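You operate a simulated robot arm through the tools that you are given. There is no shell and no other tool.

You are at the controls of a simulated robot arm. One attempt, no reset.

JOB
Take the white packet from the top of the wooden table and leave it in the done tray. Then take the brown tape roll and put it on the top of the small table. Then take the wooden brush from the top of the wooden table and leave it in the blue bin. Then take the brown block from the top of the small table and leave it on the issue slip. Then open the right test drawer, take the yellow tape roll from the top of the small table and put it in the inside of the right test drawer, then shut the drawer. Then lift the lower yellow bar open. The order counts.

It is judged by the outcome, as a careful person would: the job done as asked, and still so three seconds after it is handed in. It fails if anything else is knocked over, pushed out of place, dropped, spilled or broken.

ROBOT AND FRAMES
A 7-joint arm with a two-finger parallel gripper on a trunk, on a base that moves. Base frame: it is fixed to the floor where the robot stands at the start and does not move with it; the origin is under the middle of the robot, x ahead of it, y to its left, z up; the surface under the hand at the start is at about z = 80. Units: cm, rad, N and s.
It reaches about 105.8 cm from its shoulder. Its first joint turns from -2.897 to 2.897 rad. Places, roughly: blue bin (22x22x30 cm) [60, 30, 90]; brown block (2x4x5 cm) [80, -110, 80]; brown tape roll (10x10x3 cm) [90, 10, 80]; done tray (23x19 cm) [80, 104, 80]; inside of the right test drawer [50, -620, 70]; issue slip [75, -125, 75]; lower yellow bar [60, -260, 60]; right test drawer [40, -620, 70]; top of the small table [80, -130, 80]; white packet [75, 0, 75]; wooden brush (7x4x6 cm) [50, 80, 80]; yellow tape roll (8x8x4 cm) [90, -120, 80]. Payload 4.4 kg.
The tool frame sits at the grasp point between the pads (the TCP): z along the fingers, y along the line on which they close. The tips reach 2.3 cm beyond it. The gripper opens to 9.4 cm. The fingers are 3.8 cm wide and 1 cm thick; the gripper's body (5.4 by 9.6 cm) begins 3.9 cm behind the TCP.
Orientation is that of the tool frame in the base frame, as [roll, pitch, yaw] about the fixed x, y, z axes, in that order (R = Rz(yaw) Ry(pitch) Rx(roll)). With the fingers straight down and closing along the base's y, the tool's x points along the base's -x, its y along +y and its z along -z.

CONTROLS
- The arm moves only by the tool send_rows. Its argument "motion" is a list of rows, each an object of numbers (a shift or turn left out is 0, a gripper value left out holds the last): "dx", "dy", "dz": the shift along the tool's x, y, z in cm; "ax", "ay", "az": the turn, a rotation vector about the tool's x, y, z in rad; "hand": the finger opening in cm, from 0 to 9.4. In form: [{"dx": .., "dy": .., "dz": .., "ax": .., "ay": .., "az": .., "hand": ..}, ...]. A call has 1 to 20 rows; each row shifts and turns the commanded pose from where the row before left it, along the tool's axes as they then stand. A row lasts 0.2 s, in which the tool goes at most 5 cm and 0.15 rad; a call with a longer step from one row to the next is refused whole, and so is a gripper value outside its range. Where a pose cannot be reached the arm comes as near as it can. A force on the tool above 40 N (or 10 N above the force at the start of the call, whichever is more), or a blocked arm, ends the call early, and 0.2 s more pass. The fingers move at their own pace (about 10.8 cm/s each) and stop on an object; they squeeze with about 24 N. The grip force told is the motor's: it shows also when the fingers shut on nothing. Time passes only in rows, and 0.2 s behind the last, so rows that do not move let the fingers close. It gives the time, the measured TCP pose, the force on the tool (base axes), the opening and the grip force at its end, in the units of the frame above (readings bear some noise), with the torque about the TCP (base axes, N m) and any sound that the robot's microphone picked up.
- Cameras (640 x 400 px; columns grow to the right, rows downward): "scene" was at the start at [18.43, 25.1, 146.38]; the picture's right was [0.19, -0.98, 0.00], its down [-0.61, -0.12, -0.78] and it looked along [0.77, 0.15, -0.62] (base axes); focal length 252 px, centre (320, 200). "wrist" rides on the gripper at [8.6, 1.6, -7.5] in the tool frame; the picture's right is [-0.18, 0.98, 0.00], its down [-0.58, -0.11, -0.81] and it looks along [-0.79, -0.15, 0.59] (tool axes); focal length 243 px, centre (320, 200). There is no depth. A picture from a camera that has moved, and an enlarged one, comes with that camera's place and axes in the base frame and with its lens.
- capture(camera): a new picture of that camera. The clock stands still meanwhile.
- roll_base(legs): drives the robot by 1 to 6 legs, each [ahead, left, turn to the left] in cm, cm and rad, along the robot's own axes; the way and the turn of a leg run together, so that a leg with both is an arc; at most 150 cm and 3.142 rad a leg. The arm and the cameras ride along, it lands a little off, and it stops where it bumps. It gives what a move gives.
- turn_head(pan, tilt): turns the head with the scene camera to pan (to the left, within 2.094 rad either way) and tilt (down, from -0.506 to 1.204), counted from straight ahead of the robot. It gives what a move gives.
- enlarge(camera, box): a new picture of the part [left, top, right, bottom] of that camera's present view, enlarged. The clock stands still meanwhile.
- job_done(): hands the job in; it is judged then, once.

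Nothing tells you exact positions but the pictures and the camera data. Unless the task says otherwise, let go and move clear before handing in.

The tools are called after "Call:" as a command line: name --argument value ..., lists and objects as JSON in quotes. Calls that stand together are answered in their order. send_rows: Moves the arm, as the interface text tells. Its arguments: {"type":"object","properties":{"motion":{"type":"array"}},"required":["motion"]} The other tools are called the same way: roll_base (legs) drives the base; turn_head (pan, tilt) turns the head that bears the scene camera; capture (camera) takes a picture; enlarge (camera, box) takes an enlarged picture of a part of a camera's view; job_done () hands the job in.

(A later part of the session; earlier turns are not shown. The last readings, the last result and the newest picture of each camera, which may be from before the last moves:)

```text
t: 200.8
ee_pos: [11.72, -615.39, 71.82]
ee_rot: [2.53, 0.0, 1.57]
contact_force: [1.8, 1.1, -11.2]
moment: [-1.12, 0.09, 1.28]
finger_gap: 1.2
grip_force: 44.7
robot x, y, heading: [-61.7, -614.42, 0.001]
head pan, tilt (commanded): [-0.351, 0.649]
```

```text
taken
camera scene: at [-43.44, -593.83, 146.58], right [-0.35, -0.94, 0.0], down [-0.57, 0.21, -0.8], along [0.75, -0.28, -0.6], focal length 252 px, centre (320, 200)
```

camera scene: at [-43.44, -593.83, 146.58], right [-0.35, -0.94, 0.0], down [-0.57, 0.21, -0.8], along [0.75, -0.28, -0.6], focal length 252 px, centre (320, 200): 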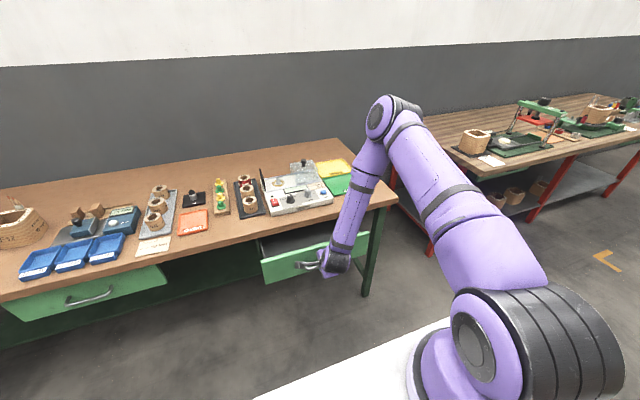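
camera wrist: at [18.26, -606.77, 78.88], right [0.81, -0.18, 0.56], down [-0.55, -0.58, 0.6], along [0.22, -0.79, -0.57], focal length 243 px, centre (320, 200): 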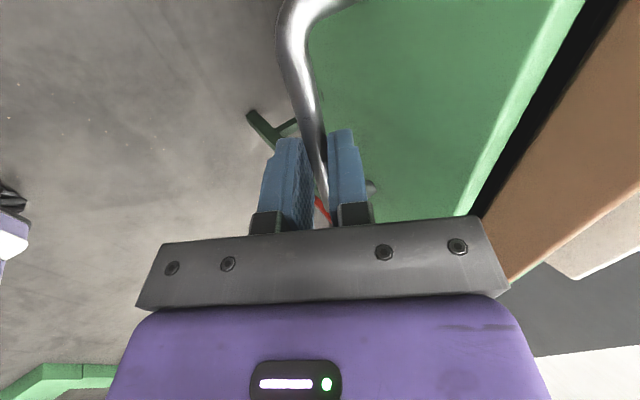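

Call:
send_rows --motion '[{"dy": -1.0, "dz": -0.6}, {"dy": -0.983, "dz": -0.689}, {"dy": -0.983, "dz": -0.689}, {"dy": -0.983, "dz": -0.689}, {"dy": -0.983, "dz": -0.689}, {"dy": -0.983, "dz": -0.689}, {"dy": -0.983, "dz": -0.689}, {}]'

Call:
capture --camera "scene"

Call:
capture --camera "wrist"

```text
t: 202.7
ee_pos: [3.29, -615.56, 71.83]
ee_rot: [2.53, -0.002, 1.573]
contact_force: [-0.7, -1.9, 13.7]
moment: [-1.38, -0.21, 1.21]
finger_gap: 1.16
grip_force: 45.1
robot x, y, heading: [-61.55, -613.98, -0.002]
head pan, tilt (commanded): [-0.351, 0.649]
```

```text
taken
camera scene: at [-43.53, -593.83, 146.6], right [-0.35, -0.94, 0.0], down [-0.57, 0.21, -0.8], along [0.75, -0.28, -0.6], focal length 252 px, centre (320, 200)
```

scene: 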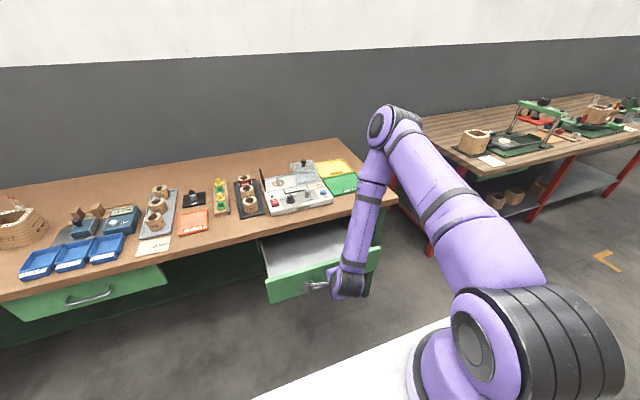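

```text
taken
camera wrist: at [0.35, -606.83, 78.88], right [0.81, -0.18, 0.56], down [-0.55, -0.58, 0.6], along [0.22, -0.79, -0.57], focal length 243 px, centre (320, 200)
```

wrist: 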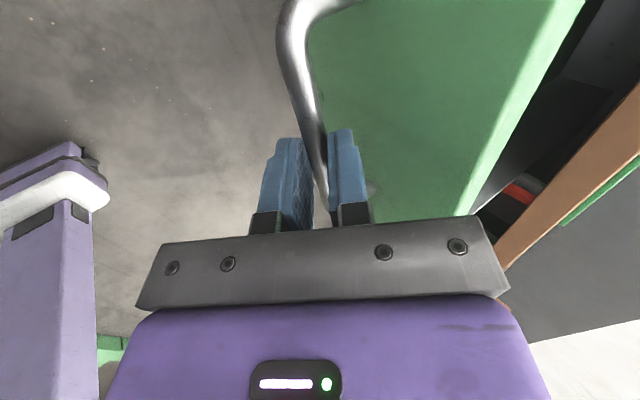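

The drawer is open about 22 cm with its interior exposed. I'll release the bar and back the fingers straight out.

Call:
send_rows --motion '[{"hand": 2}, {"hand": 2.6}, {"hand": 2.6}, {"dz": -1}, {"dz": -2}, {"dz": -3}, {"dz": -4}, {}]'

Call:
capture --camera "wrist"

Call:
capture --camera "scene"

```text
t: 204.4
ee_pos: [-2.3, -615.52, 79.98]
ee_rot: [2.532, 0.0, 1.573]
contact_force: [-0.2, 0.2, -0.2]
moment: [-0.02, 0.0, -0.04]
finger_gap: 2.6
grip_force: 0.1
robot x, y, heading: [-61.53, -614.47, 0.001]
head pan, tilt (commanded): [-0.351, 0.649]
```

```text
taken
camera wrist: at [-5.4, -606.85, 87.13], right [0.81, -0.18, 0.56], down [-0.55, -0.58, 0.6], along [0.22, -0.79, -0.57], focal length 243 px, centre (320, 200)
```

wrist: 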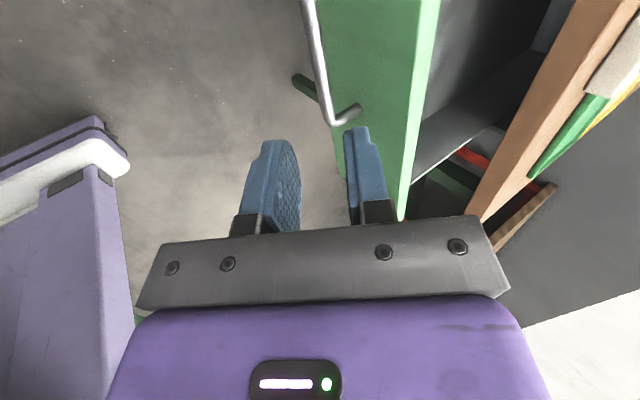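

```text
taken
camera scene: at [-43.47, -593.84, 146.59], right [-0.35, -0.94, 0.0], down [-0.57, 0.21, -0.8], along [0.75, -0.28, -0.6], focal length 252 px, centre (320, 200)
```

scene: 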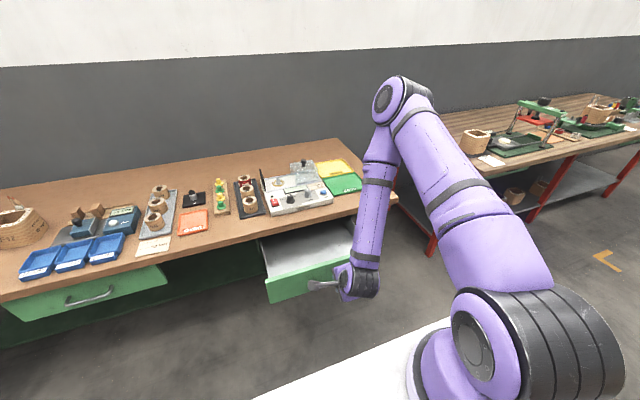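

The handle is clear. I'll rise, straighten the gripper to point down, and look at the drawer interior.

Call:
send_rows --motion '[{"dy": 2.3, "dz": -3.28}, {"dy": 2.3, "dz": -3.28}, {"dy": 2.3, "dz": -3.28}, {"dy": 2.3, "dz": -3.28}, {"dy": 2.3, "dz": -3.28}, {"ax": 0.1222}, {"ax": 0.1222}, {"ax": 0.1222}, {"ax": 0.1222}, {"ax": 0.1222}, {"dz": -4}, {"dz": -4}, {"dz": -4}, {"dz": -4}, {"dz": -4}, {"dz": -4}, {}]'

Call:
capture --camera "scene"

Call:
enlarge --camera "scene" --box '[230, 200, 410, 320]'

```text
t: 208.1
ee_pos: [4.13, -614.11, 121.47]
ee_rot: [3.14, 0.001, 1.572]
contact_force: [0.1, -0.4, -0.6]
moment: [0.0, 0.02, 0.0]
finger_gap: 2.6
grip_force: 0.0
out of reach, approached as far as the arm can: row 1, 2, 3, 4, 5
robot x, y, heading: [-61.76, -614.58, -0.0]
head pan, tilt (commanded): [-0.351, 0.649]
```

```text
taken
camera scene: at [-43.47, -593.83, 146.59], right [-0.35, -0.94, 0.0], down [-0.57, 0.21, -0.8], along [0.75, -0.28, -0.6], focal length 252 px, centre (320, 200)
```

scene: 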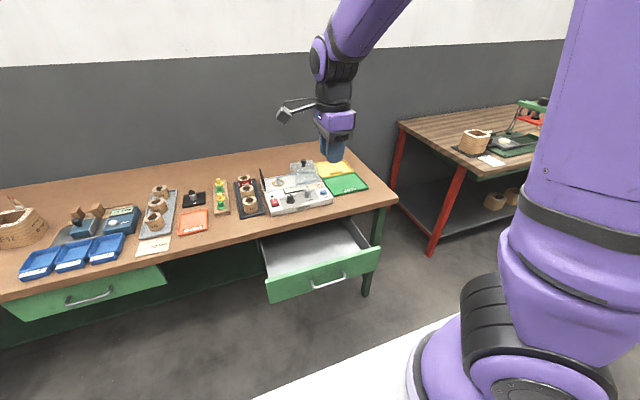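

```text
3.33 times, centred on (320, 260) of scene
camera zoom: at [-43.47, -593.83, 146.59], right [-0.35, -0.94, 0.0], down [-0.57, 0.21, -0.8], along [0.75, -0.28, -0.6], focal length 840 px, centre (320, 0)
```

zoom: 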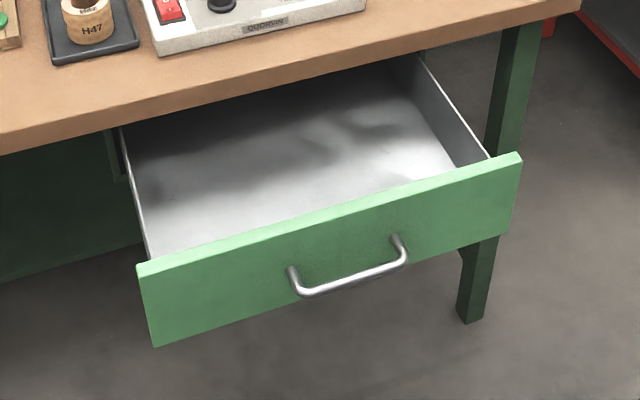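

The drawer is open and empty. Now I'll drive back to the small table for the yellow tape roll, in stages.

Call:
roll_base --legs '[[10, 0, 0], [0, 120, 0], [0, 120, 0]]'

Call:
roll_base --legs '[[0, 120, 0], [0, 130, 0]]'

Call:
turn_head --pan -0.2 --tilt 0.6

Call:
capture --camera "scene"

```text
t: 220.6
ee_pos: [14.61, -374.04, 121.59]
ee_rot: [-3.141, 0.001, 1.57]
contact_force: [-0.6, 0.4, 0.8]
moment: [-0.01, 0.0, 0.0]
finger_gap: 2.63
grip_force: 0.0
robot x, y, heading: [-51.28, -373.9, -0.004]
head pan, tilt (commanded): [-0.351, 0.649]
```

```text
t: 232.8
ee_pos: [18.86, -125.64, 121.43]
ee_rot: [3.141, 0.0, 1.554]
contact_force: [-0.3, -0.2, 0.1]
moment: [0.02, -0.02, 0.01]
finger_gap: 2.56
grip_force: 0.0
robot x, y, heading: [-46.64, -125.09, -0.027]
head pan, tilt (commanded): [-0.351, 0.649]
```

```text
t: 233.5
ee_pos: [18.93, -125.8, 121.46]
ee_rot: [3.141, 0.001, 1.554]
contact_force: [0.2, -0.1, -0.1]
moment: [0.01, 0.0, 0.03]
finger_gap: 2.61
grip_force: 0.1
robot x, y, heading: [-47.07, -124.48, -0.021]
head pan, tilt (commanded): [-0.201, 0.6]
```

```text
taken
camera scene: at [-27.73, -103.46, 147.02], right [-0.22, -0.98, 0.0], down [-0.55, 0.12, -0.82], along [0.8, -0.18, -0.57], focal length 252 px, centre (320, 200)
```

scene: 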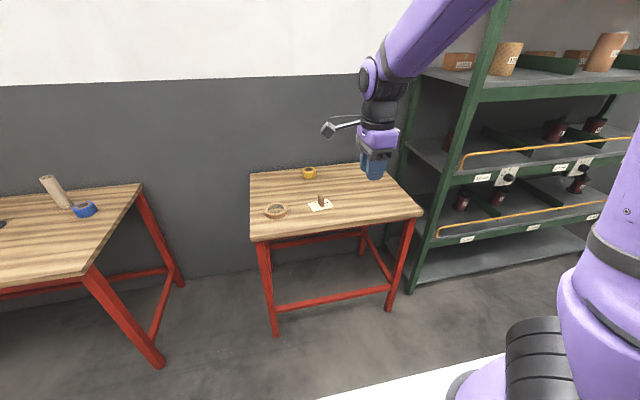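

The table items look undisturbed. I'll correct the heading and drive forward to bring the yellow roll within reach.

Call:
roll_base --legs '[[0, 0, 0.022], [50, 3, 0]]'

Call:
turn_head --pan -0.2 --tilt 0.7

Call:
capture --camera "scene"

Call:
enlarge --camera "scene" --box '[290, 150, 440, 250]'

```text
t: 236.8
ee_pos: [68.76, -121.27, 121.42]
ee_rot: [3.141, 0.0, 1.574]
contact_force: [0.6, 0.6, -0.1]
moment: [-0.04, 0.0, -0.01]
finger_gap: 2.62
grip_force: 0.0
robot x, y, heading: [3.07, -121.44, -0.004]
head pan, tilt (commanded): [-0.201, 0.6]
```

```text
t: 237.4
ee_pos: [68.67, -121.25, 121.49]
ee_rot: [-3.14, 0.0, 1.574]
contact_force: [-0.4, 0.3, 0.0]
moment: [-0.04, 0.01, -0.03]
finger_gap: 2.56
grip_force: 0.1
robot x, y, heading: [2.86, -121.7, -0.001]
head pan, tilt (commanded): [-0.201, 0.7]
```

```text
taken
camera scene: at [21.31, -99.92, 146.16], right [-0.2, -0.98, 0.0], down [-0.63, 0.13, -0.77], along [0.75, -0.15, -0.64], focal length 252 px, centre (320, 200)
```

scene: 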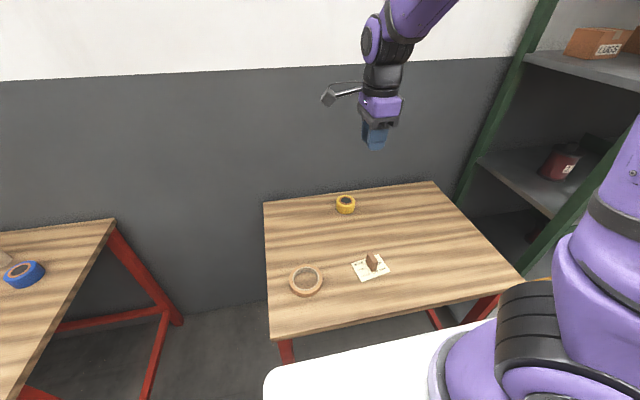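

```text
4.00 times, centred on (365, 200) of scene
camera zoom: at [21.31, -99.92, 146.16], right [-0.2, -0.98, 0.0], down [-0.63, 0.13, -0.77], along [0.75, -0.15, -0.64], focal length 1008 px, centre (140, 200)
```

zoom: 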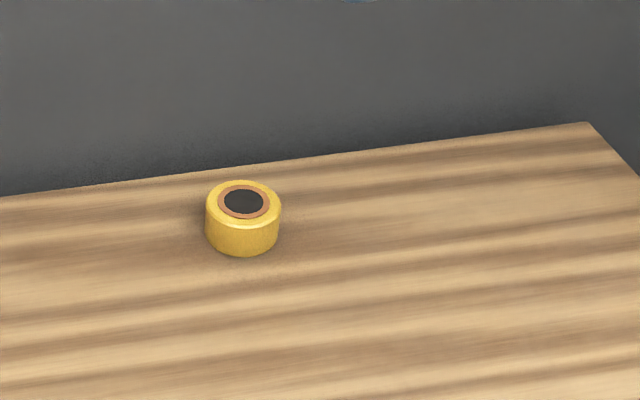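

The yellow roll (about 7.3 cm across, 4 cm tall) is centred near [91.5, -124.4]. I'll move above it with the jaw fully open and look.

Call:
send_rows --motion '[{"dx": -0.52, "dy": 3.8, "hand": 9.4}, {"dx": -0.52, "dy": 3.8}, {"dx": -0.52, "dy": 3.8}, {"dx": -0.52, "dy": 3.8, "dz": 2}, {"dx": -0.52, "dy": 3.8, "dz": 2}, {"dx": -0.52, "dy": 3.8, "dz": 2}, {"dz": 4}, {"dz": 4}, {"dz": 4}, {"dz": 4}, {}]'

Call:
capture --camera "wrist"

Call:
enlarge --camera "scene" --box '[290, 130, 440, 230]'

```text
t: 239.8
ee_pos: [91.55, -124.35, 99.5]
ee_rot: [3.141, -0.001, 1.574]
contact_force: [0.0, 0.4, -0.7]
moment: [-0.01, 0.0, -0.01]
finger_gap: 9.4
grip_force: 0.1
robot x, y, heading: [3.02, -121.79, -0.003]
head pan, tilt (commanded): [-0.201, 0.7]
```

```text
taken
camera wrist: at [93.11, -115.63, 107.04], right [0.98, -0.18, 0.0], down [-0.11, -0.58, 0.81], along [-0.14, -0.79, -0.59], focal length 243 px, centre (320, 200)
```

wrist: 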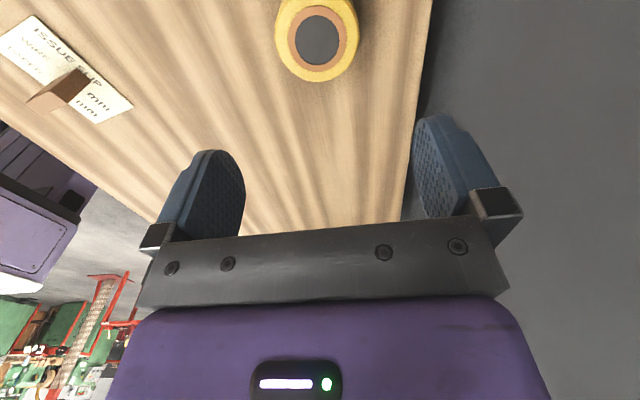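

```text
4.00 times, centred on (365, 180) of scene
camera zoom: at [21.3, -99.92, 146.16], right [-0.2, -0.98, 0.0], down [-0.63, 0.13, -0.76], along [0.75, -0.15, -0.64], focal length 1008 px, centre (140, 280)
```

zoom: 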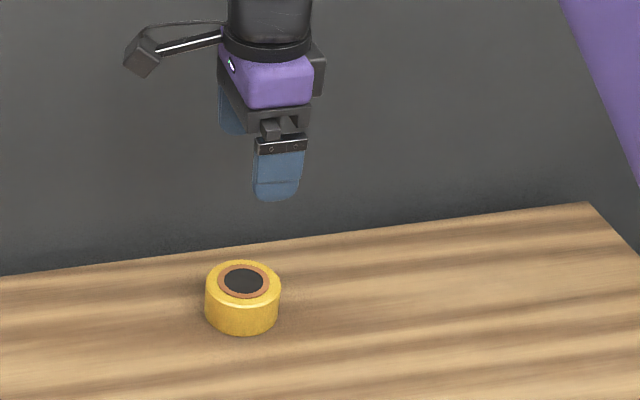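

The roll is centred at about [91.4, -124.15]. I'll adjust slightly and descend around it.

Call:
send_rows --motion '[{"dx": 0.15, "dy": -0.15}, {"dz": 4}, {"dz": 4}, {"dz": 3}, {"dz": 2}, {}]'

Call:
capture --camera "wrist"

Call:
enlarge --camera "scene" --box '[290, 150, 410, 230]'

```text
t: 241.2
ee_pos: [91.37, -124.16, 86.47]
ee_rot: [-3.14, 0.0, 1.574]
contact_force: [-0.8, -0.3, 0.5]
moment: [0.04, -0.01, -0.02]
finger_gap: 9.38
grip_force: 0.1
robot x, y, heading: [2.73, -121.52, -0.001]
head pan, tilt (commanded): [-0.201, 0.7]
```

```text
taken
camera wrist: at [92.92, -115.42, 93.97], right [0.98, -0.18, 0.0], down [-0.11, -0.58, 0.81], along [-0.15, -0.79, -0.59], focal length 243 px, centre (320, 200)
```

wrist: 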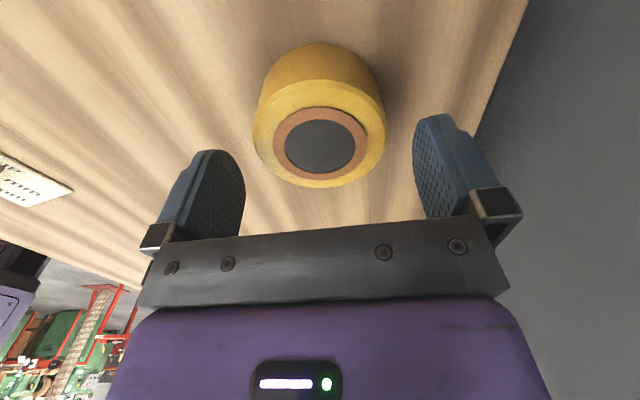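

```text
5.00 times, centred on (350, 190) of scene
camera zoom: at [21.3, -99.92, 146.16], right [-0.2, -0.98, 0.0], down [-0.63, 0.13, -0.76], along [0.75, -0.15, -0.64], focal length 1260 px, centre (170, 250)
```

zoom: 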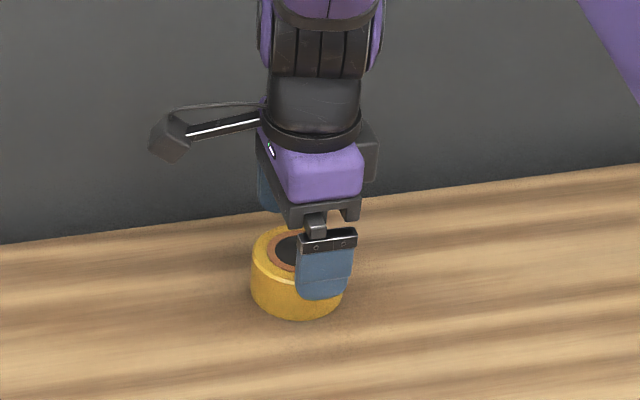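

Everything lines up. I'll lower the last centimetres and close on the roll.

Call:
send_rows --motion '[{"dz": 2}, {"dz": 1.2}, {"dz": 0.7}, {}, {"hand": 7.5}, {"hand": 6.5}, {"hand": 6}, {"hand": 6}, {"hand": 6}]'

Call:
capture --camera "wrist"

```text
t: 243.2
ee_pos: [91.44, -124.29, 82.54]
ee_rot: [-3.139, -0.001, 1.573]
contact_force: [-0.5, -0.3, -0.4]
moment: [0.0, -0.04, -0.03]
finger_gap: 7.09
grip_force: 23.6
robot x, y, heading: [2.85, -121.73, 0.003]
head pan, tilt (commanded): [-0.201, 0.7]
```

```text
taken
camera wrist: at [92.94, -115.43, 90.1], right [0.98, -0.18, 0.0], down [-0.11, -0.58, 0.81], along [-0.15, -0.79, -0.59], focal length 243 px, centre (320, 200)
```

wrist: 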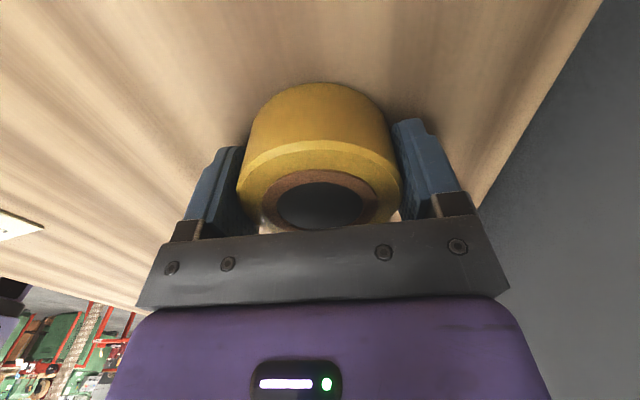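

The roll is held (7.1 cm, 24 N). I'll lift it, retract over the table, then back off and drive to the drawer.

Call:
send_rows --motion '[{"dz": -0.7}, {"dz": -2}, {"dz": -4}, {"dz": -4}, {"dz": -4}, {"dz": -4}, {"dz": -4}, {"dz": -4}, {"dz": -4}, {"dz": -4}, {"dz": -4}, {"dy": -4}, {"dy": -4}, {"dy": -4}, {"dy": -4}, {"dy": -4}, {"dy": -4}, {}]'

Call:
capture --camera "wrist"

Call:
roll_base --legs '[[-54, 0, 0], [0, -120, 0], [0, -120, 0]]'

```text
t: 247.0
ee_pos: [67.25, -124.19, 121.15]
ee_rot: [3.141, 0.0, 1.575]
contact_force: [0.9, 0.4, -0.7]
moment: [-0.03, -0.01, 0.0]
finger_gap: 7.1
grip_force: 24.0
robot x, y, heading: [2.64, -121.9, 0.001]
head pan, tilt (commanded): [-0.201, 0.7]
```

```text
taken
camera wrist: at [68.88, -115.5, 128.77], right [0.98, -0.18, 0.0], down [-0.11, -0.58, 0.81], along [-0.15, -0.79, -0.59], focal length 243 px, centre (320, 200)
```

wrist: 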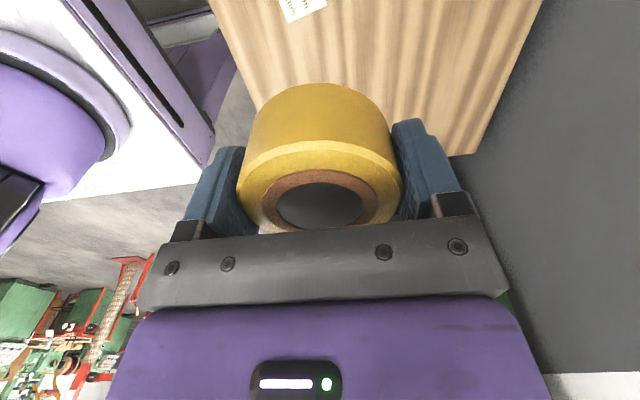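

```text
t: 261.5
ee_pos: [12.78, -363.11, 121.23]
ee_rot: [3.14, 0.0, 1.572]
contact_force: [0.5, -0.6, -1.4]
moment: [0.01, -0.03, 0.0]
finger_gap: 7.1
grip_force: 23.8
robot x, y, heading: [-51.6, -360.23, -0.006]
head pan, tilt (commanded): [-0.201, 0.7]
```

Call:
roll_base --legs '[[0, -125, 0], [0, -122, 0.006]]'

Call:
turn_head --pan -0.3 --tilt 0.7

Call:
capture --camera "scene"

Call:
capture --camera "wrist"

```text
t: 273.6
ee_pos: [14.47, -610.55, 121.16]
ee_rot: [-3.141, -0.001, 1.591]
contact_force: [0.0, -0.3, -1.3]
moment: [0.03, -0.01, 0.0]
finger_gap: 7.09
grip_force: 24.4
robot x, y, heading: [-50.08, -609.06, 0.017]
head pan, tilt (commanded): [-0.201, 0.7]
```

```text
t: 274.3
ee_pos: [14.46, -610.57, 121.15]
ee_rot: [3.14, 0.0, 1.589]
contact_force: [0.3, 0.2, -0.8]
moment: [0.03, 0.01, 0.0]
finger_gap: 7.1
grip_force: 24.5
robot x, y, heading: [-49.9, -609.14, 0.016]
head pan, tilt (commanded): [-0.3, 0.7]
```

```text
taken
camera scene: at [-32.11, -587.77, 146.16], right [-0.28, -0.96, 0.0], down [-0.62, 0.18, -0.76], along [0.73, -0.21, -0.64], focal length 252 px, centre (320, 200)
```

scene: 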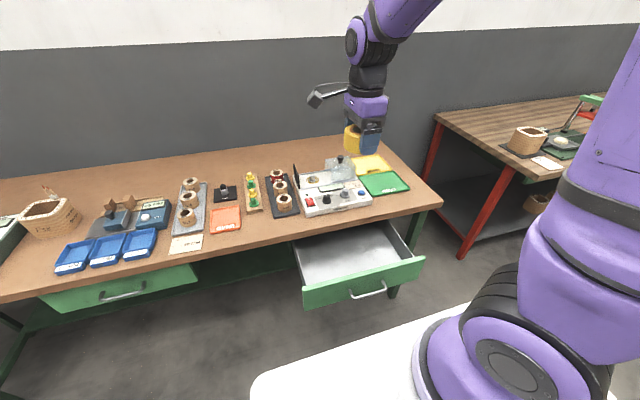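

```text
taken
camera wrist: at [15.92, -601.77, 128.78], right [0.99, -0.16, 0.0], down [-0.1, -0.58, 0.81], along [-0.13, -0.8, -0.59], focal length 243 px, centre (320, 200)
```

wrist: 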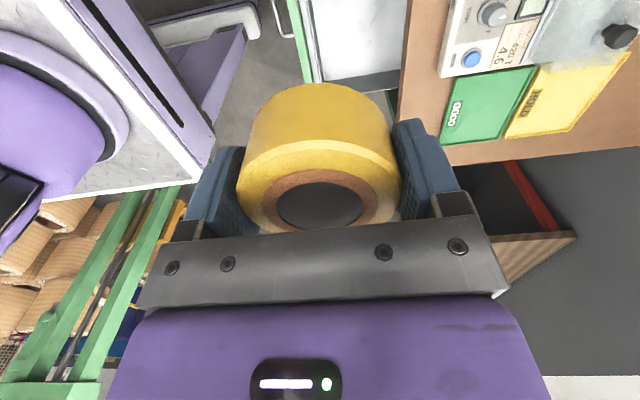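

Call:
enlarge --camera "scene" --box '[285, 200, 435, 310]'

```text
3.64 times, centred on (360, 255) of scene
camera zoom: at [-32.11, -587.77, 146.16], right [-0.28, -0.96, 0.0], down [-0.62, 0.18, -0.76], along [0.73, -0.21, -0.64], focal length 916 px, centre (174, 0)
```

zoom: 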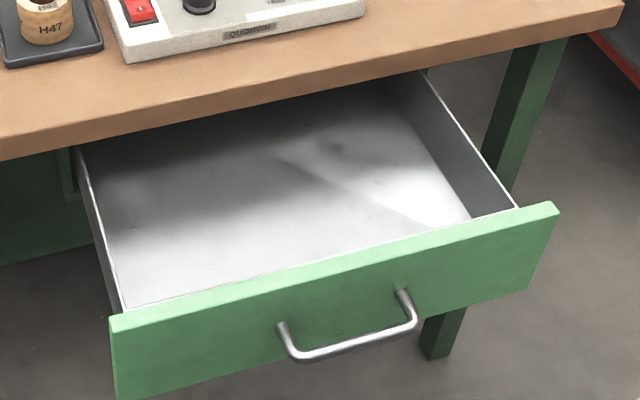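

The drawer interior spans about x 10–29, y -596 to -634, with its floor near z≈67. I'll carry the roll over [18.5, -615.5] and lower part way.

Call:
send_rows --motion '[{"dx": -2.5, "dy": 1.95}, {"dx": -2.5, "dy": 1.95}, {"dz": 4.5}, {"dz": 4.5}, {"dz": 4.5}, {"dz": 4.5}, {"dz": 4.5}, {"dz": 4.5}, {"dz": 4}, {}]'

Call:
capture --camera "wrist"

Call:
enlarge --camera "scene" --box '[285, 190, 435, 290]'

```text
t: 276.5
ee_pos: [18.37, -615.21, 90.14]
ee_rot: [-3.141, 0.0, 1.593]
contact_force: [0.7, -0.2, -0.6]
moment: [-0.02, 0.01, 0.01]
finger_gap: 7.08
grip_force: 23.8
robot x, y, heading: [-50.36, -608.75, 0.02]
head pan, tilt (commanded): [-0.3, 0.7]
```

```text
taken
camera wrist: at [19.83, -606.65, 97.73], right [0.99, -0.16, 0.0], down [-0.1, -0.58, 0.81], along [-0.13, -0.8, -0.59], focal length 243 px, centre (320, 200)
```

wrist: 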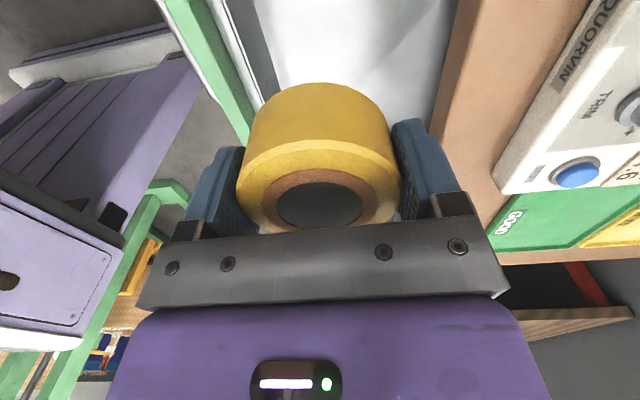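

```text
4.00 times, centred on (360, 240) of scene
camera zoom: at [-32.12, -587.77, 146.16], right [-0.28, -0.96, 0.0], down [-0.62, 0.18, -0.76], along [0.73, -0.21, -0.64], focal length 1008 px, centre (160, 40)
```

zoom: 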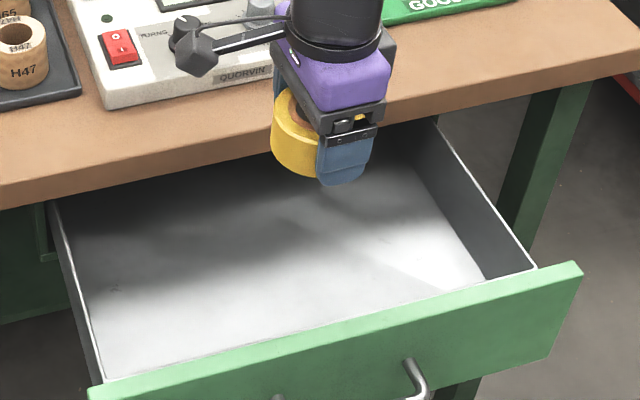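

The roll is centred between the drawer front and the table edge. I'll continue down.

Call:
send_rows --motion '[{"dz": 4}, {"dz": 4}, {"dz": 4}, {"dz": 3}, {"dz": 2}, {}]'

Call:
enlarge --camera "scene" --box '[285, 190, 435, 290]'

Call:
capture --camera "wrist"

```text
t: 277.9
ee_pos: [18.52, -615.43, 73.42]
ee_rot: [3.141, 0.0, 1.59]
contact_force: [0.2, -0.4, -0.9]
moment: [0.03, 0.01, 0.0]
finger_gap: 7.07
grip_force: 24.3
robot x, y, heading: [-50.0, -609.18, 0.011]
head pan, tilt (commanded): [-0.3, 0.7]
```

```text
4.00 times, centred on (360, 240) of scene
camera zoom: at [-32.11, -587.77, 146.16], right [-0.28, -0.96, 0.0], down [-0.62, 0.18, -0.76], along [0.73, -0.21, -0.64], focal length 1008 px, centre (160, 40)
```

zoom: 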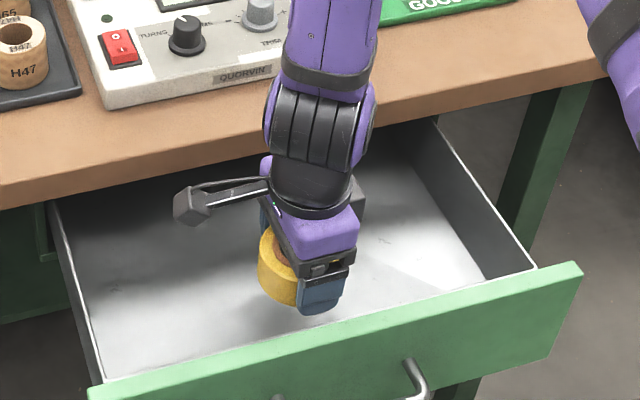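

```text
taken
camera wrist: at [19.94, -606.69, 80.77], right [0.99, -0.16, 0.0], down [-0.1, -0.58, 0.81], along [-0.13, -0.8, -0.59], focal length 243 px, centre (320, 200)
```

wrist: 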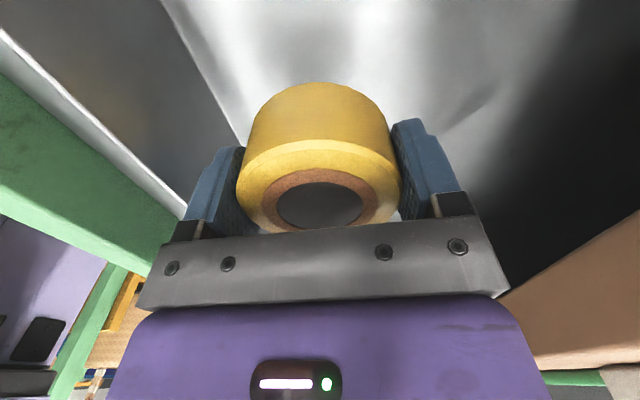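

Clearances look fine. I'll creep down until the roll touches the drawer floor.

Call:
send_rows --motion '[{"dz": 0.8}, {"dz": 0.8}, {"dz": 0.5}, {}]'

Call:
send_rows --motion '[{"dz": 0.4}, {"dz": 0.4}, {}]'

```text
t: 278.9
ee_pos: [18.46, -615.31, 71.12]
ee_rot: [3.141, -0.001, 1.592]
contact_force: [-0.4, 1.1, -1.4]
moment: [-0.03, 0.01, -0.01]
finger_gap: 7.09
grip_force: 24.2
robot x, y, heading: [-49.94, -609.09, 0.02]
head pan, tilt (commanded): [-0.3, 0.7]
```

```text
t: 279.7
ee_pos: [18.5, -615.52, 70.24]
ee_rot: [-3.142, 0.0, 1.59]
contact_force: [-0.1, 0.0, -1.2]
moment: [-0.01, 0.01, 0.01]
finger_gap: 7.07
grip_force: 24.2
robot x, y, heading: [-49.98, -609.05, 0.022]
head pan, tilt (commanded): [-0.3, 0.7]
```

Call:
send_rows --motion '[{"dz": 0.4}, {"dz": 0.4}, {}]'

Call:
enlarge --camera "scene" --box '[285, 190, 435, 290]'

```text
t: 280.5
ee_pos: [18.43, -615.45, 69.41]
ee_rot: [-3.141, 0.001, 1.589]
contact_force: [-0.4, -0.5, -1.3]
moment: [-0.01, 0.0, 0.0]
finger_gap: 7.09
grip_force: 24.4
robot x, y, heading: [-49.75, -608.9, 0.018]
head pan, tilt (commanded): [-0.3, 0.7]
```

```text
4.00 times, centred on (360, 240) of scene
camera zoom: at [-32.1, -587.77, 146.16], right [-0.28, -0.96, 0.0], down [-0.62, 0.18, -0.76], along [0.73, -0.21, -0.64], focal length 1008 px, centre (160, 40)
```

zoom: 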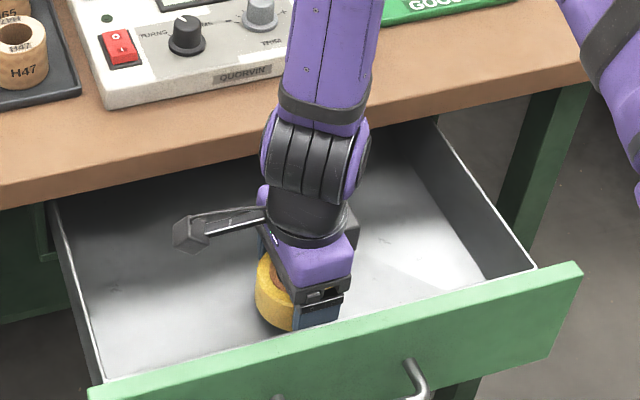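

Call:
send_rows --motion '[{"dz": 0.4}, {"dz": 0.4}, {}]'

Call:
send_rows --motion '[{"dz": 0.3}, {"dz": 0.3}, {}]'

```text
t: 281.3
ee_pos: [18.47, -615.49, 68.86]
ee_rot: [-3.14, 0.0, 1.59]
contact_force: [-0.8, -0.6, -0.1]
moment: [-0.01, -0.03, -0.02]
finger_gap: 7.09
grip_force: 24.1
robot x, y, heading: [-50.02, -608.9, 0.016]
head pan, tilt (commanded): [-0.3, 0.7]
```

```text
t: 282.1
ee_pos: [18.51, -615.39, 68.09]
ee_rot: [3.141, 0.001, 1.59]
contact_force: [0.5, 0.2, -2.0]
moment: [0.01, -0.01, 0.02]
finger_gap: 7.08
grip_force: 24.3
robot x, y, heading: [-50.12, -609.28, 0.014]
head pan, tilt (commanded): [-0.3, 0.7]
```

Call:
send_rows --motion '[{"dz": 0.3}, {"dz": 0.3}, {}]'

Call:
send_rows --motion '[{"dz": 0.25}, {"dz": 0.25}, {}]'

```text
t: 282.7
ee_pos: [18.67, -615.51, 67.78]
ee_rot: [3.139, 0.0, 1.591]
contact_force: [0.0, -0.7, 20.7]
moment: [-0.19, 0.82, -0.02]
finger_gap: 7.07
grip_force: 24.6
robot x, y, heading: [-49.91, -609.06, 0.018]
head pan, tilt (commanded): [-0.3, 0.7]
stopped in row 3: the force on the tool passed its limit at 50 N (the readings are from after the stop); the commanded pose is now the measured one
```

```text
t: 283.0
ee_pos: [18.61, -615.53, 67.89]
ee_rot: [3.136, 0.0, 1.59]
contact_force: [0.3, -1.3, 19.8]
moment: [-0.17, 0.81, 0.04]
finger_gap: 7.07
grip_force: 24.0
robot x, y, heading: [-49.63, -608.57, 0.016]
head pan, tilt (commanded): [-0.3, 0.7]
stopped in row 1: the force on the tool passed its limit at 49 N (the readings are from after the stop); the commanded pose is now the measured one
```

The roll is on the drawer floor. I'll ease up a touch, open, and rise straight out.

Call:
send_rows --motion '[{"dz": -0.25}, {"hand": 7.8}, {"hand": 8.8}, {"hand": 8.8}, {"dz": -1}, {"dz": -2}, {"dz": -3}, {"dz": -4}, {"dz": -4}, {"dz": -4}, {}]'

Call:
enlarge --camera "scene" --box '[285, 190, 435, 290]'

Call:
capture --camera "wrist"

```text
t: 285.4
ee_pos: [18.79, -615.47, 86.13]
ee_rot: [3.139, 0.0, 1.591]
contact_force: [0.3, 0.4, -0.8]
moment: [0.01, 0.01, 0.02]
finger_gap: 8.82
grip_force: 0.1
robot x, y, heading: [-49.75, -609.14, 0.015]
head pan, tilt (commanded): [-0.3, 0.7]
```

```text
4.00 times, centred on (360, 240) of scene
camera zoom: at [-32.09, -587.78, 146.16], right [-0.28, -0.96, 0.0], down [-0.62, 0.18, -0.76], along [0.73, -0.21, -0.64], focal length 1008 px, centre (160, 40)
```

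zoom: 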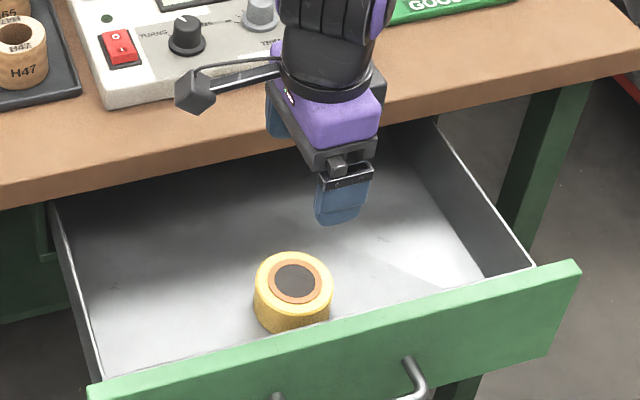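

```text
taken
camera wrist: at [20.15, -606.72, 93.6], right [0.99, -0.17, 0.0], down [-0.1, -0.58, 0.81], along [-0.13, -0.79, -0.59], focal length 243 px, centre (320, 200)
```

wrist: 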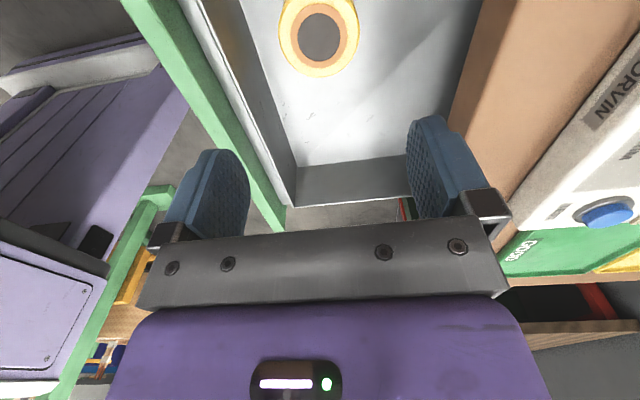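

The roll sits in the drawer. To shut it I'll re-grip the handle at the same tilt; first raise, back the base off to x≈-64, and straighten the heading.

Call:
send_rows --motion '[{"dz": -4}, {"dz": -4}, {"dz": -4}, {"dz": -4}, {"dz": -3, "hand": 3}, {}]'

Call:
roll_base --legs '[[0, 0, -0.016], [-14, -5, 0]]'

Call:
turn_head --pan -0.35 --tilt 0.65

Call:
enlarge --camera "scene" --box '[220, 190, 400, 310]'

Call:
capture --camera "wrist"

```text
t: 286.8
ee_pos: [18.56, -615.47, 104.97]
ee_rot: [3.137, 0.002, 1.59]
contact_force: [1.1, 0.4, 0.2]
moment: [-0.01, 0.02, 0.03]
finger_gap: 2.98
grip_force: 0.1
robot x, y, heading: [-49.78, -608.73, 0.014]
head pan, tilt (commanded): [-0.3, 0.7]
```

```text
t: 288.6
ee_pos: [4.34, -621.52, 104.92]
ee_rot: [3.139, -0.001, 1.574]
contact_force: [0.0, 0.3, -1.4]
moment: [-0.02, 0.01, 0.02]
finger_gap: 3.0
grip_force: 0.0
robot x, y, heading: [-63.77, -613.91, 0.001]
head pan, tilt (commanded): [-0.3, 0.7]
```

```text
t: 289.2
ee_pos: [4.32, -621.63, 104.99]
ee_rot: [3.138, 0.001, 1.573]
contact_force: [0.5, -0.5, -0.3]
moment: [0.0, 0.0, -0.02]
finger_gap: 2.98
grip_force: 0.1
robot x, y, heading: [-63.87, -614.41, 0.002]
head pan, tilt (commanded): [-0.351, 0.649]
```

```text
3.33 times, centred on (310, 250) of scene
camera zoom: at [-45.83, -593.56, 146.59], right [-0.34, -0.94, 0.0], down [-0.57, 0.21, -0.8], along [0.75, -0.27, -0.6], focal length 840 px, centre (353, 33)
```

zoom: 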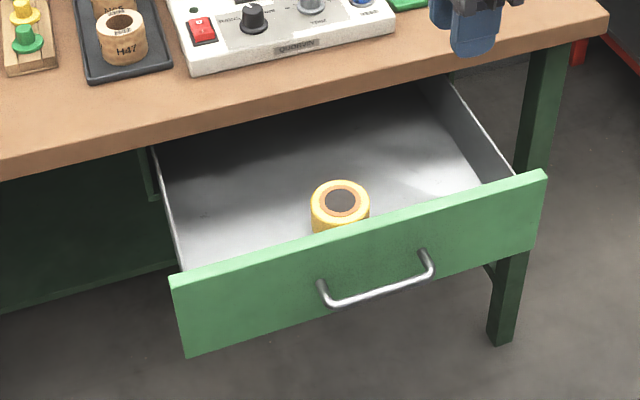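

```text
taken
camera wrist: at [5.9, -612.89, 112.54], right [0.98, -0.18, 0.0], down [-0.11, -0.58, 0.81], along [-0.14, -0.79, -0.59], focal length 243 px, centre (320, 200)
```

wrist: 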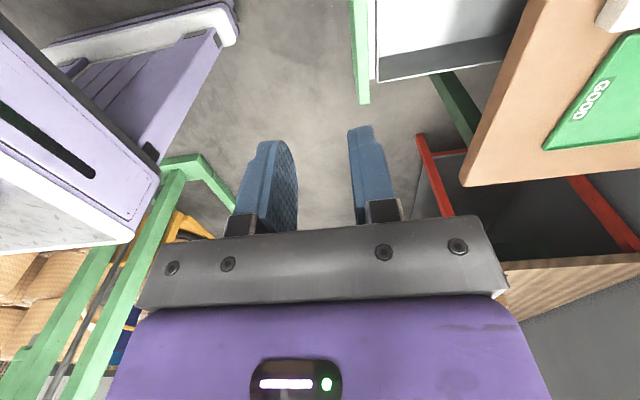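

The roll and drawer are unchanged. I'll move forward over the drawer, tilt the gripper again, and come down to the handle.

Call:
send_rows --motion '[{"dx": 2.03, "dy": 3.23}, {"dx": 2.03, "dy": 3.23}, {"dx": 2.03, "dy": 3.23}, {"ax": -0.1222}, {"ax": -0.1222}, {"ax": -0.1222}, {"ax": -0.1222}, {"ax": -0.1222}, {}]'

```text
t: 291.2
ee_pos: [14.09, -615.55, 105.1]
ee_rot: [2.525, -0.001, 1.573]
contact_force: [0.2, -0.1, 0.3]
moment: [-0.02, 0.0, 0.0]
finger_gap: 3.0
grip_force: 0.1
robot x, y, heading: [-64.3, -613.96, -0.0]
head pan, tilt (commanded): [-0.351, 0.649]
```

Call:
send_rows --motion '[{"dy": -4.0, "dz": 1.563}, {"dy": -4.0, "dz": 1.563}, {"dy": -4.0, "dz": 1.563}, {"dy": -4.0, "dz": 1.563}, {"dy": -4.0, "dz": 1.563}, {"dy": -4.0, "dz": 1.563}, {"dy": -4.0, "dz": 1.563}, {}]'

Call:
capture --camera "wrist"

Call:
capture --camera "scene"

```text
t: 293.0
ee_pos: [-2.46, -615.46, 80.12]
ee_rot: [2.527, 0.001, 1.574]
contact_force: [0.6, -0.2, 0.0]
moment: [-0.01, 0.01, -0.03]
finger_gap: 2.97
grip_force: 0.0
robot x, y, heading: [-63.99, -614.12, -0.001]
head pan, tilt (commanded): [-0.351, 0.649]
```

```text
taken
camera wrist: at [-5.57, -606.78, 87.17], right [0.8, -0.18, 0.57], down [-0.55, -0.58, 0.6], along [0.22, -0.79, -0.57], focal length 243 px, centre (320, 200)
```

wrist: 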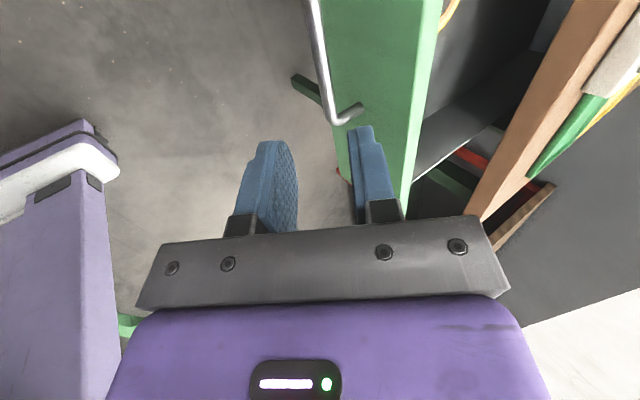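

```text
taken
camera scene: at [-45.84, -593.56, 146.59], right [-0.34, -0.94, 0.0], down [-0.57, 0.21, -0.8], along [0.75, -0.27, -0.6], focal length 252 px, centre (320, 200)
```

scene: 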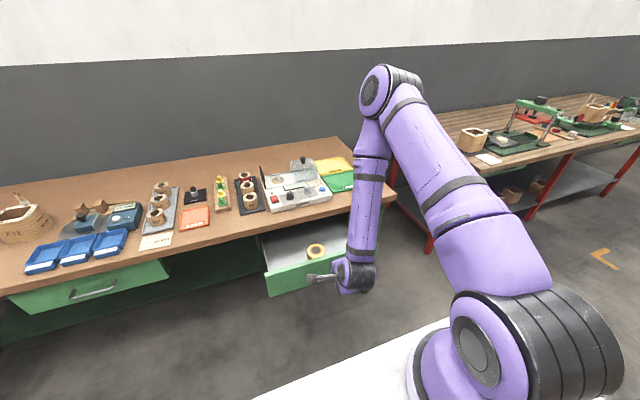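

The bar sits about 0.3 cm toward the upper finger compared with before; I'll correct and advance.

Call:
send_rows --motion '[{"dy": 0.3}, {"dz": 2.5}, {"dz": 2.5}, {"dz": 1.5}, {}]'

Call:
capture --camera "wrist"

```text
t: 294.2
ee_pos: [1.5, -615.49, 74.76]
ee_rot: [2.527, 0.001, 1.574]
contact_force: [0.2, 0.4, 0.2]
moment: [0.0, -0.04, 0.04]
finger_gap: 2.99
grip_force: 0.2
robot x, y, heading: [-64.07, -613.97, 0.003]
head pan, tilt (commanded): [-0.351, 0.649]
```

```text
taken
camera wrist: at [-1.54, -606.79, 81.95], right [0.8, -0.18, 0.57], down [-0.55, -0.58, 0.6], along [0.22, -0.79, -0.57], focal length 243 px, centre (320, 200)
```

wrist: 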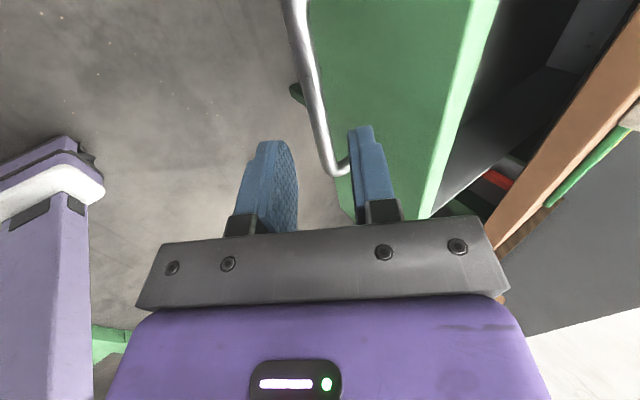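

Call:
send_rows --motion '[{"hand": 2.6}, {"dz": 1.2}, {"dz": 1.2}, {"dz": 1.0}, {}]'

Call:
capture --camera "wrist"

```text
t: 295.4
ee_pos: [3.38, -615.39, 72.1]
ee_rot: [2.526, 0.001, 1.575]
contact_force: [0.1, -0.2, -0.4]
moment: [0.01, -0.01, -0.01]
finger_gap: 2.59
grip_force: 0.0
robot x, y, heading: [-64.37, -613.88, 0.001]
head pan, tilt (commanded): [-0.351, 0.649]
```

```text
taken
camera wrist: at [0.36, -606.73, 79.17], right [0.8, -0.18, 0.57], down [-0.55, -0.58, 0.6], along [0.22, -0.79, -0.57], focal length 243 px, centre (320, 200)
```

wrist: 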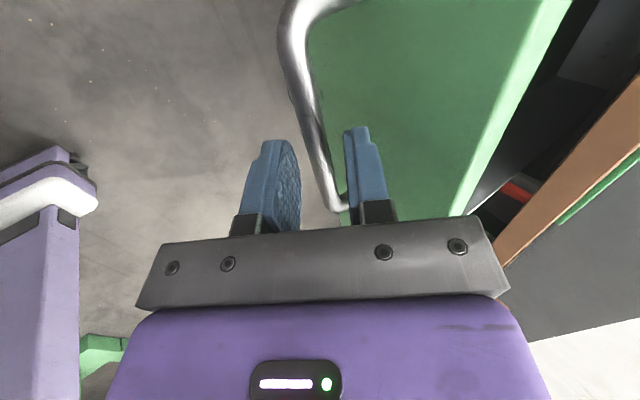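

Call:
send_rows --motion '[{"hand": 1.8}, {"hand": 1.2}, {"hand": 0.6}, {"hand": 0.2}, {"hand": 0.2}]'

```text
t: 296.6
ee_pos: [3.38, -615.37, 72.08]
ee_rot: [2.525, -0.002, 1.573]
contact_force: [-0.3, -1.6, 30.0]
moment: [-0.11, -0.57, 0.11]
finger_gap: 0.99
grip_force: 8.8
robot x, y, heading: [-64.05, -614.12, 0.003]
head pan, tilt (commanded): [-0.351, 0.649]
```

The grip is slightly off-centre with an upward force; I'll shift a little to relieve it.

Call:
send_rows --motion '[{"dy": 0.2}, {}, {}]'

Call:
capture --camera "wrist"

```text
t: 297.4
ee_pos: [3.44, -615.44, 72.15]
ee_rot: [2.528, -0.001, 1.576]
contact_force: [-2.1, 3.4, 25.1]
moment: [0.01, -0.39, -0.33]
finger_gap: 0.78
grip_force: 6.6
robot x, y, heading: [-63.96, -613.97, 0.001]
head pan, tilt (commanded): [-0.351, 0.649]
```

```text
taken
camera wrist: at [0.46, -606.72, 79.35], right [0.8, -0.18, 0.57], down [-0.55, -0.58, 0.6], along [0.22, -0.79, -0.57], focal length 243 px, centre (320, 200)
```

wrist: 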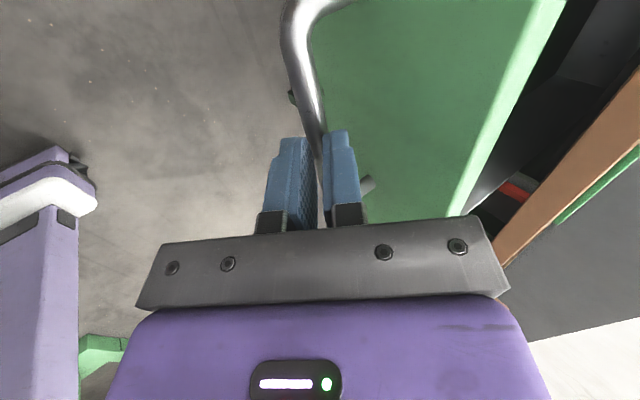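

The bar is too near the fingertips. I'll open, advance about 0.7 cm, and close again.

Call:
send_rows --motion '[{"hand": 2.6}, {"hand": 2.6}, {"dy": -0.2}, {"dz": 0.7}, {}]'

Call:
capture --camera "wrist"

```text
t: 298.6
ee_pos: [3.81, -615.4, 71.52]
ee_rot: [2.527, -0.002, 1.574]
contact_force: [-0.2, 0.2, 1.5]
moment: [-0.01, 0.01, -0.02]
finger_gap: 2.61
grip_force: 0.0
robot x, y, heading: [-63.75, -614.05, 0.003]
head pan, tilt (commanded): [-0.351, 0.649]
```

```text
taken
camera wrist: at [0.77, -606.77, 78.62], right [0.8, -0.18, 0.57], down [-0.55, -0.58, 0.6], along [0.22, -0.79, -0.57], focal length 243 px, centre (320, 200)
```

wrist: 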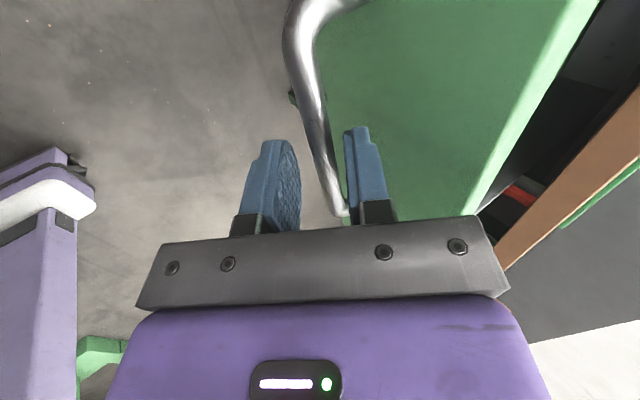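

Call:
send_rows --motion '[{"dy": 0.15, "hand": 2}, {"hand": 1.4}, {"hand": 0.8}, {"hand": 0.2}, {"hand": 0.2}]'

Call:
capture --camera "wrist"

```text
t: 299.8
ee_pos: [3.98, -615.54, 71.66]
ee_rot: [2.527, -0.001, 1.575]
contact_force: [2.1, -0.4, 9.2]
moment: [-1.04, -0.17, 1.43]
finger_gap: 1.18
grip_force: 45.1
robot x, y, heading: [-63.73, -613.82, -0.003]
head pan, tilt (commanded): [-0.351, 0.649]
```

```text
taken
camera wrist: at [0.89, -606.76, 78.72], right [0.8, -0.18, 0.57], down [-0.55, -0.58, 0.6], along [0.22, -0.79, -0.57], focal length 243 px, centre (320, 200)
```

wrist: 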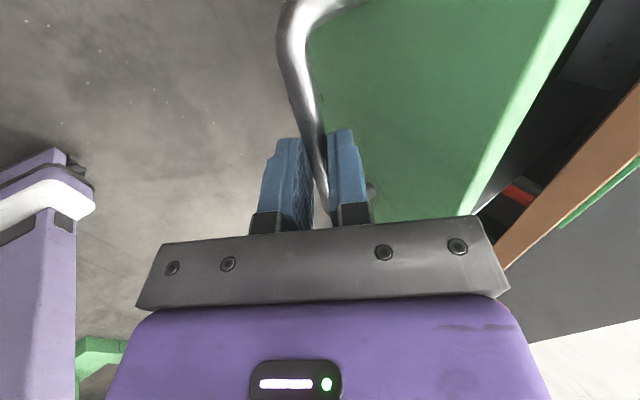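

The bar is gripped firmly as before. I'll push the drawer in along +x at a gentle speed.

Call:
send_rows --motion '[{"dy": 0.816, "dz": 0.578}, {"dy": 0.816, "dz": 0.578}, {"dy": 0.816, "dz": 0.578}, {"dy": 0.816, "dz": 0.578}, {"dy": 0.816, "dz": 0.578}, {"dy": 0.816, "dz": 0.578}, {"dy": 0.816, "dz": 0.578}, {"dy": 0.816, "dz": 0.578}, {"dy": 0.816, "dz": 0.578}, {"dy": 0.816, "dz": 0.578}, {}]'

```text
t: 302.2
ee_pos: [13.94, -615.42, 71.61]
ee_rot: [2.527, -0.002, 1.573]
contact_force: [-1.9, 9.2, 11.4]
moment: [-0.79, -0.12, 1.51]
finger_gap: 1.19
grip_force: 45.2
robot x, y, heading: [-63.99, -613.83, 0.003]
head pan, tilt (commanded): [-0.351, 0.649]
```

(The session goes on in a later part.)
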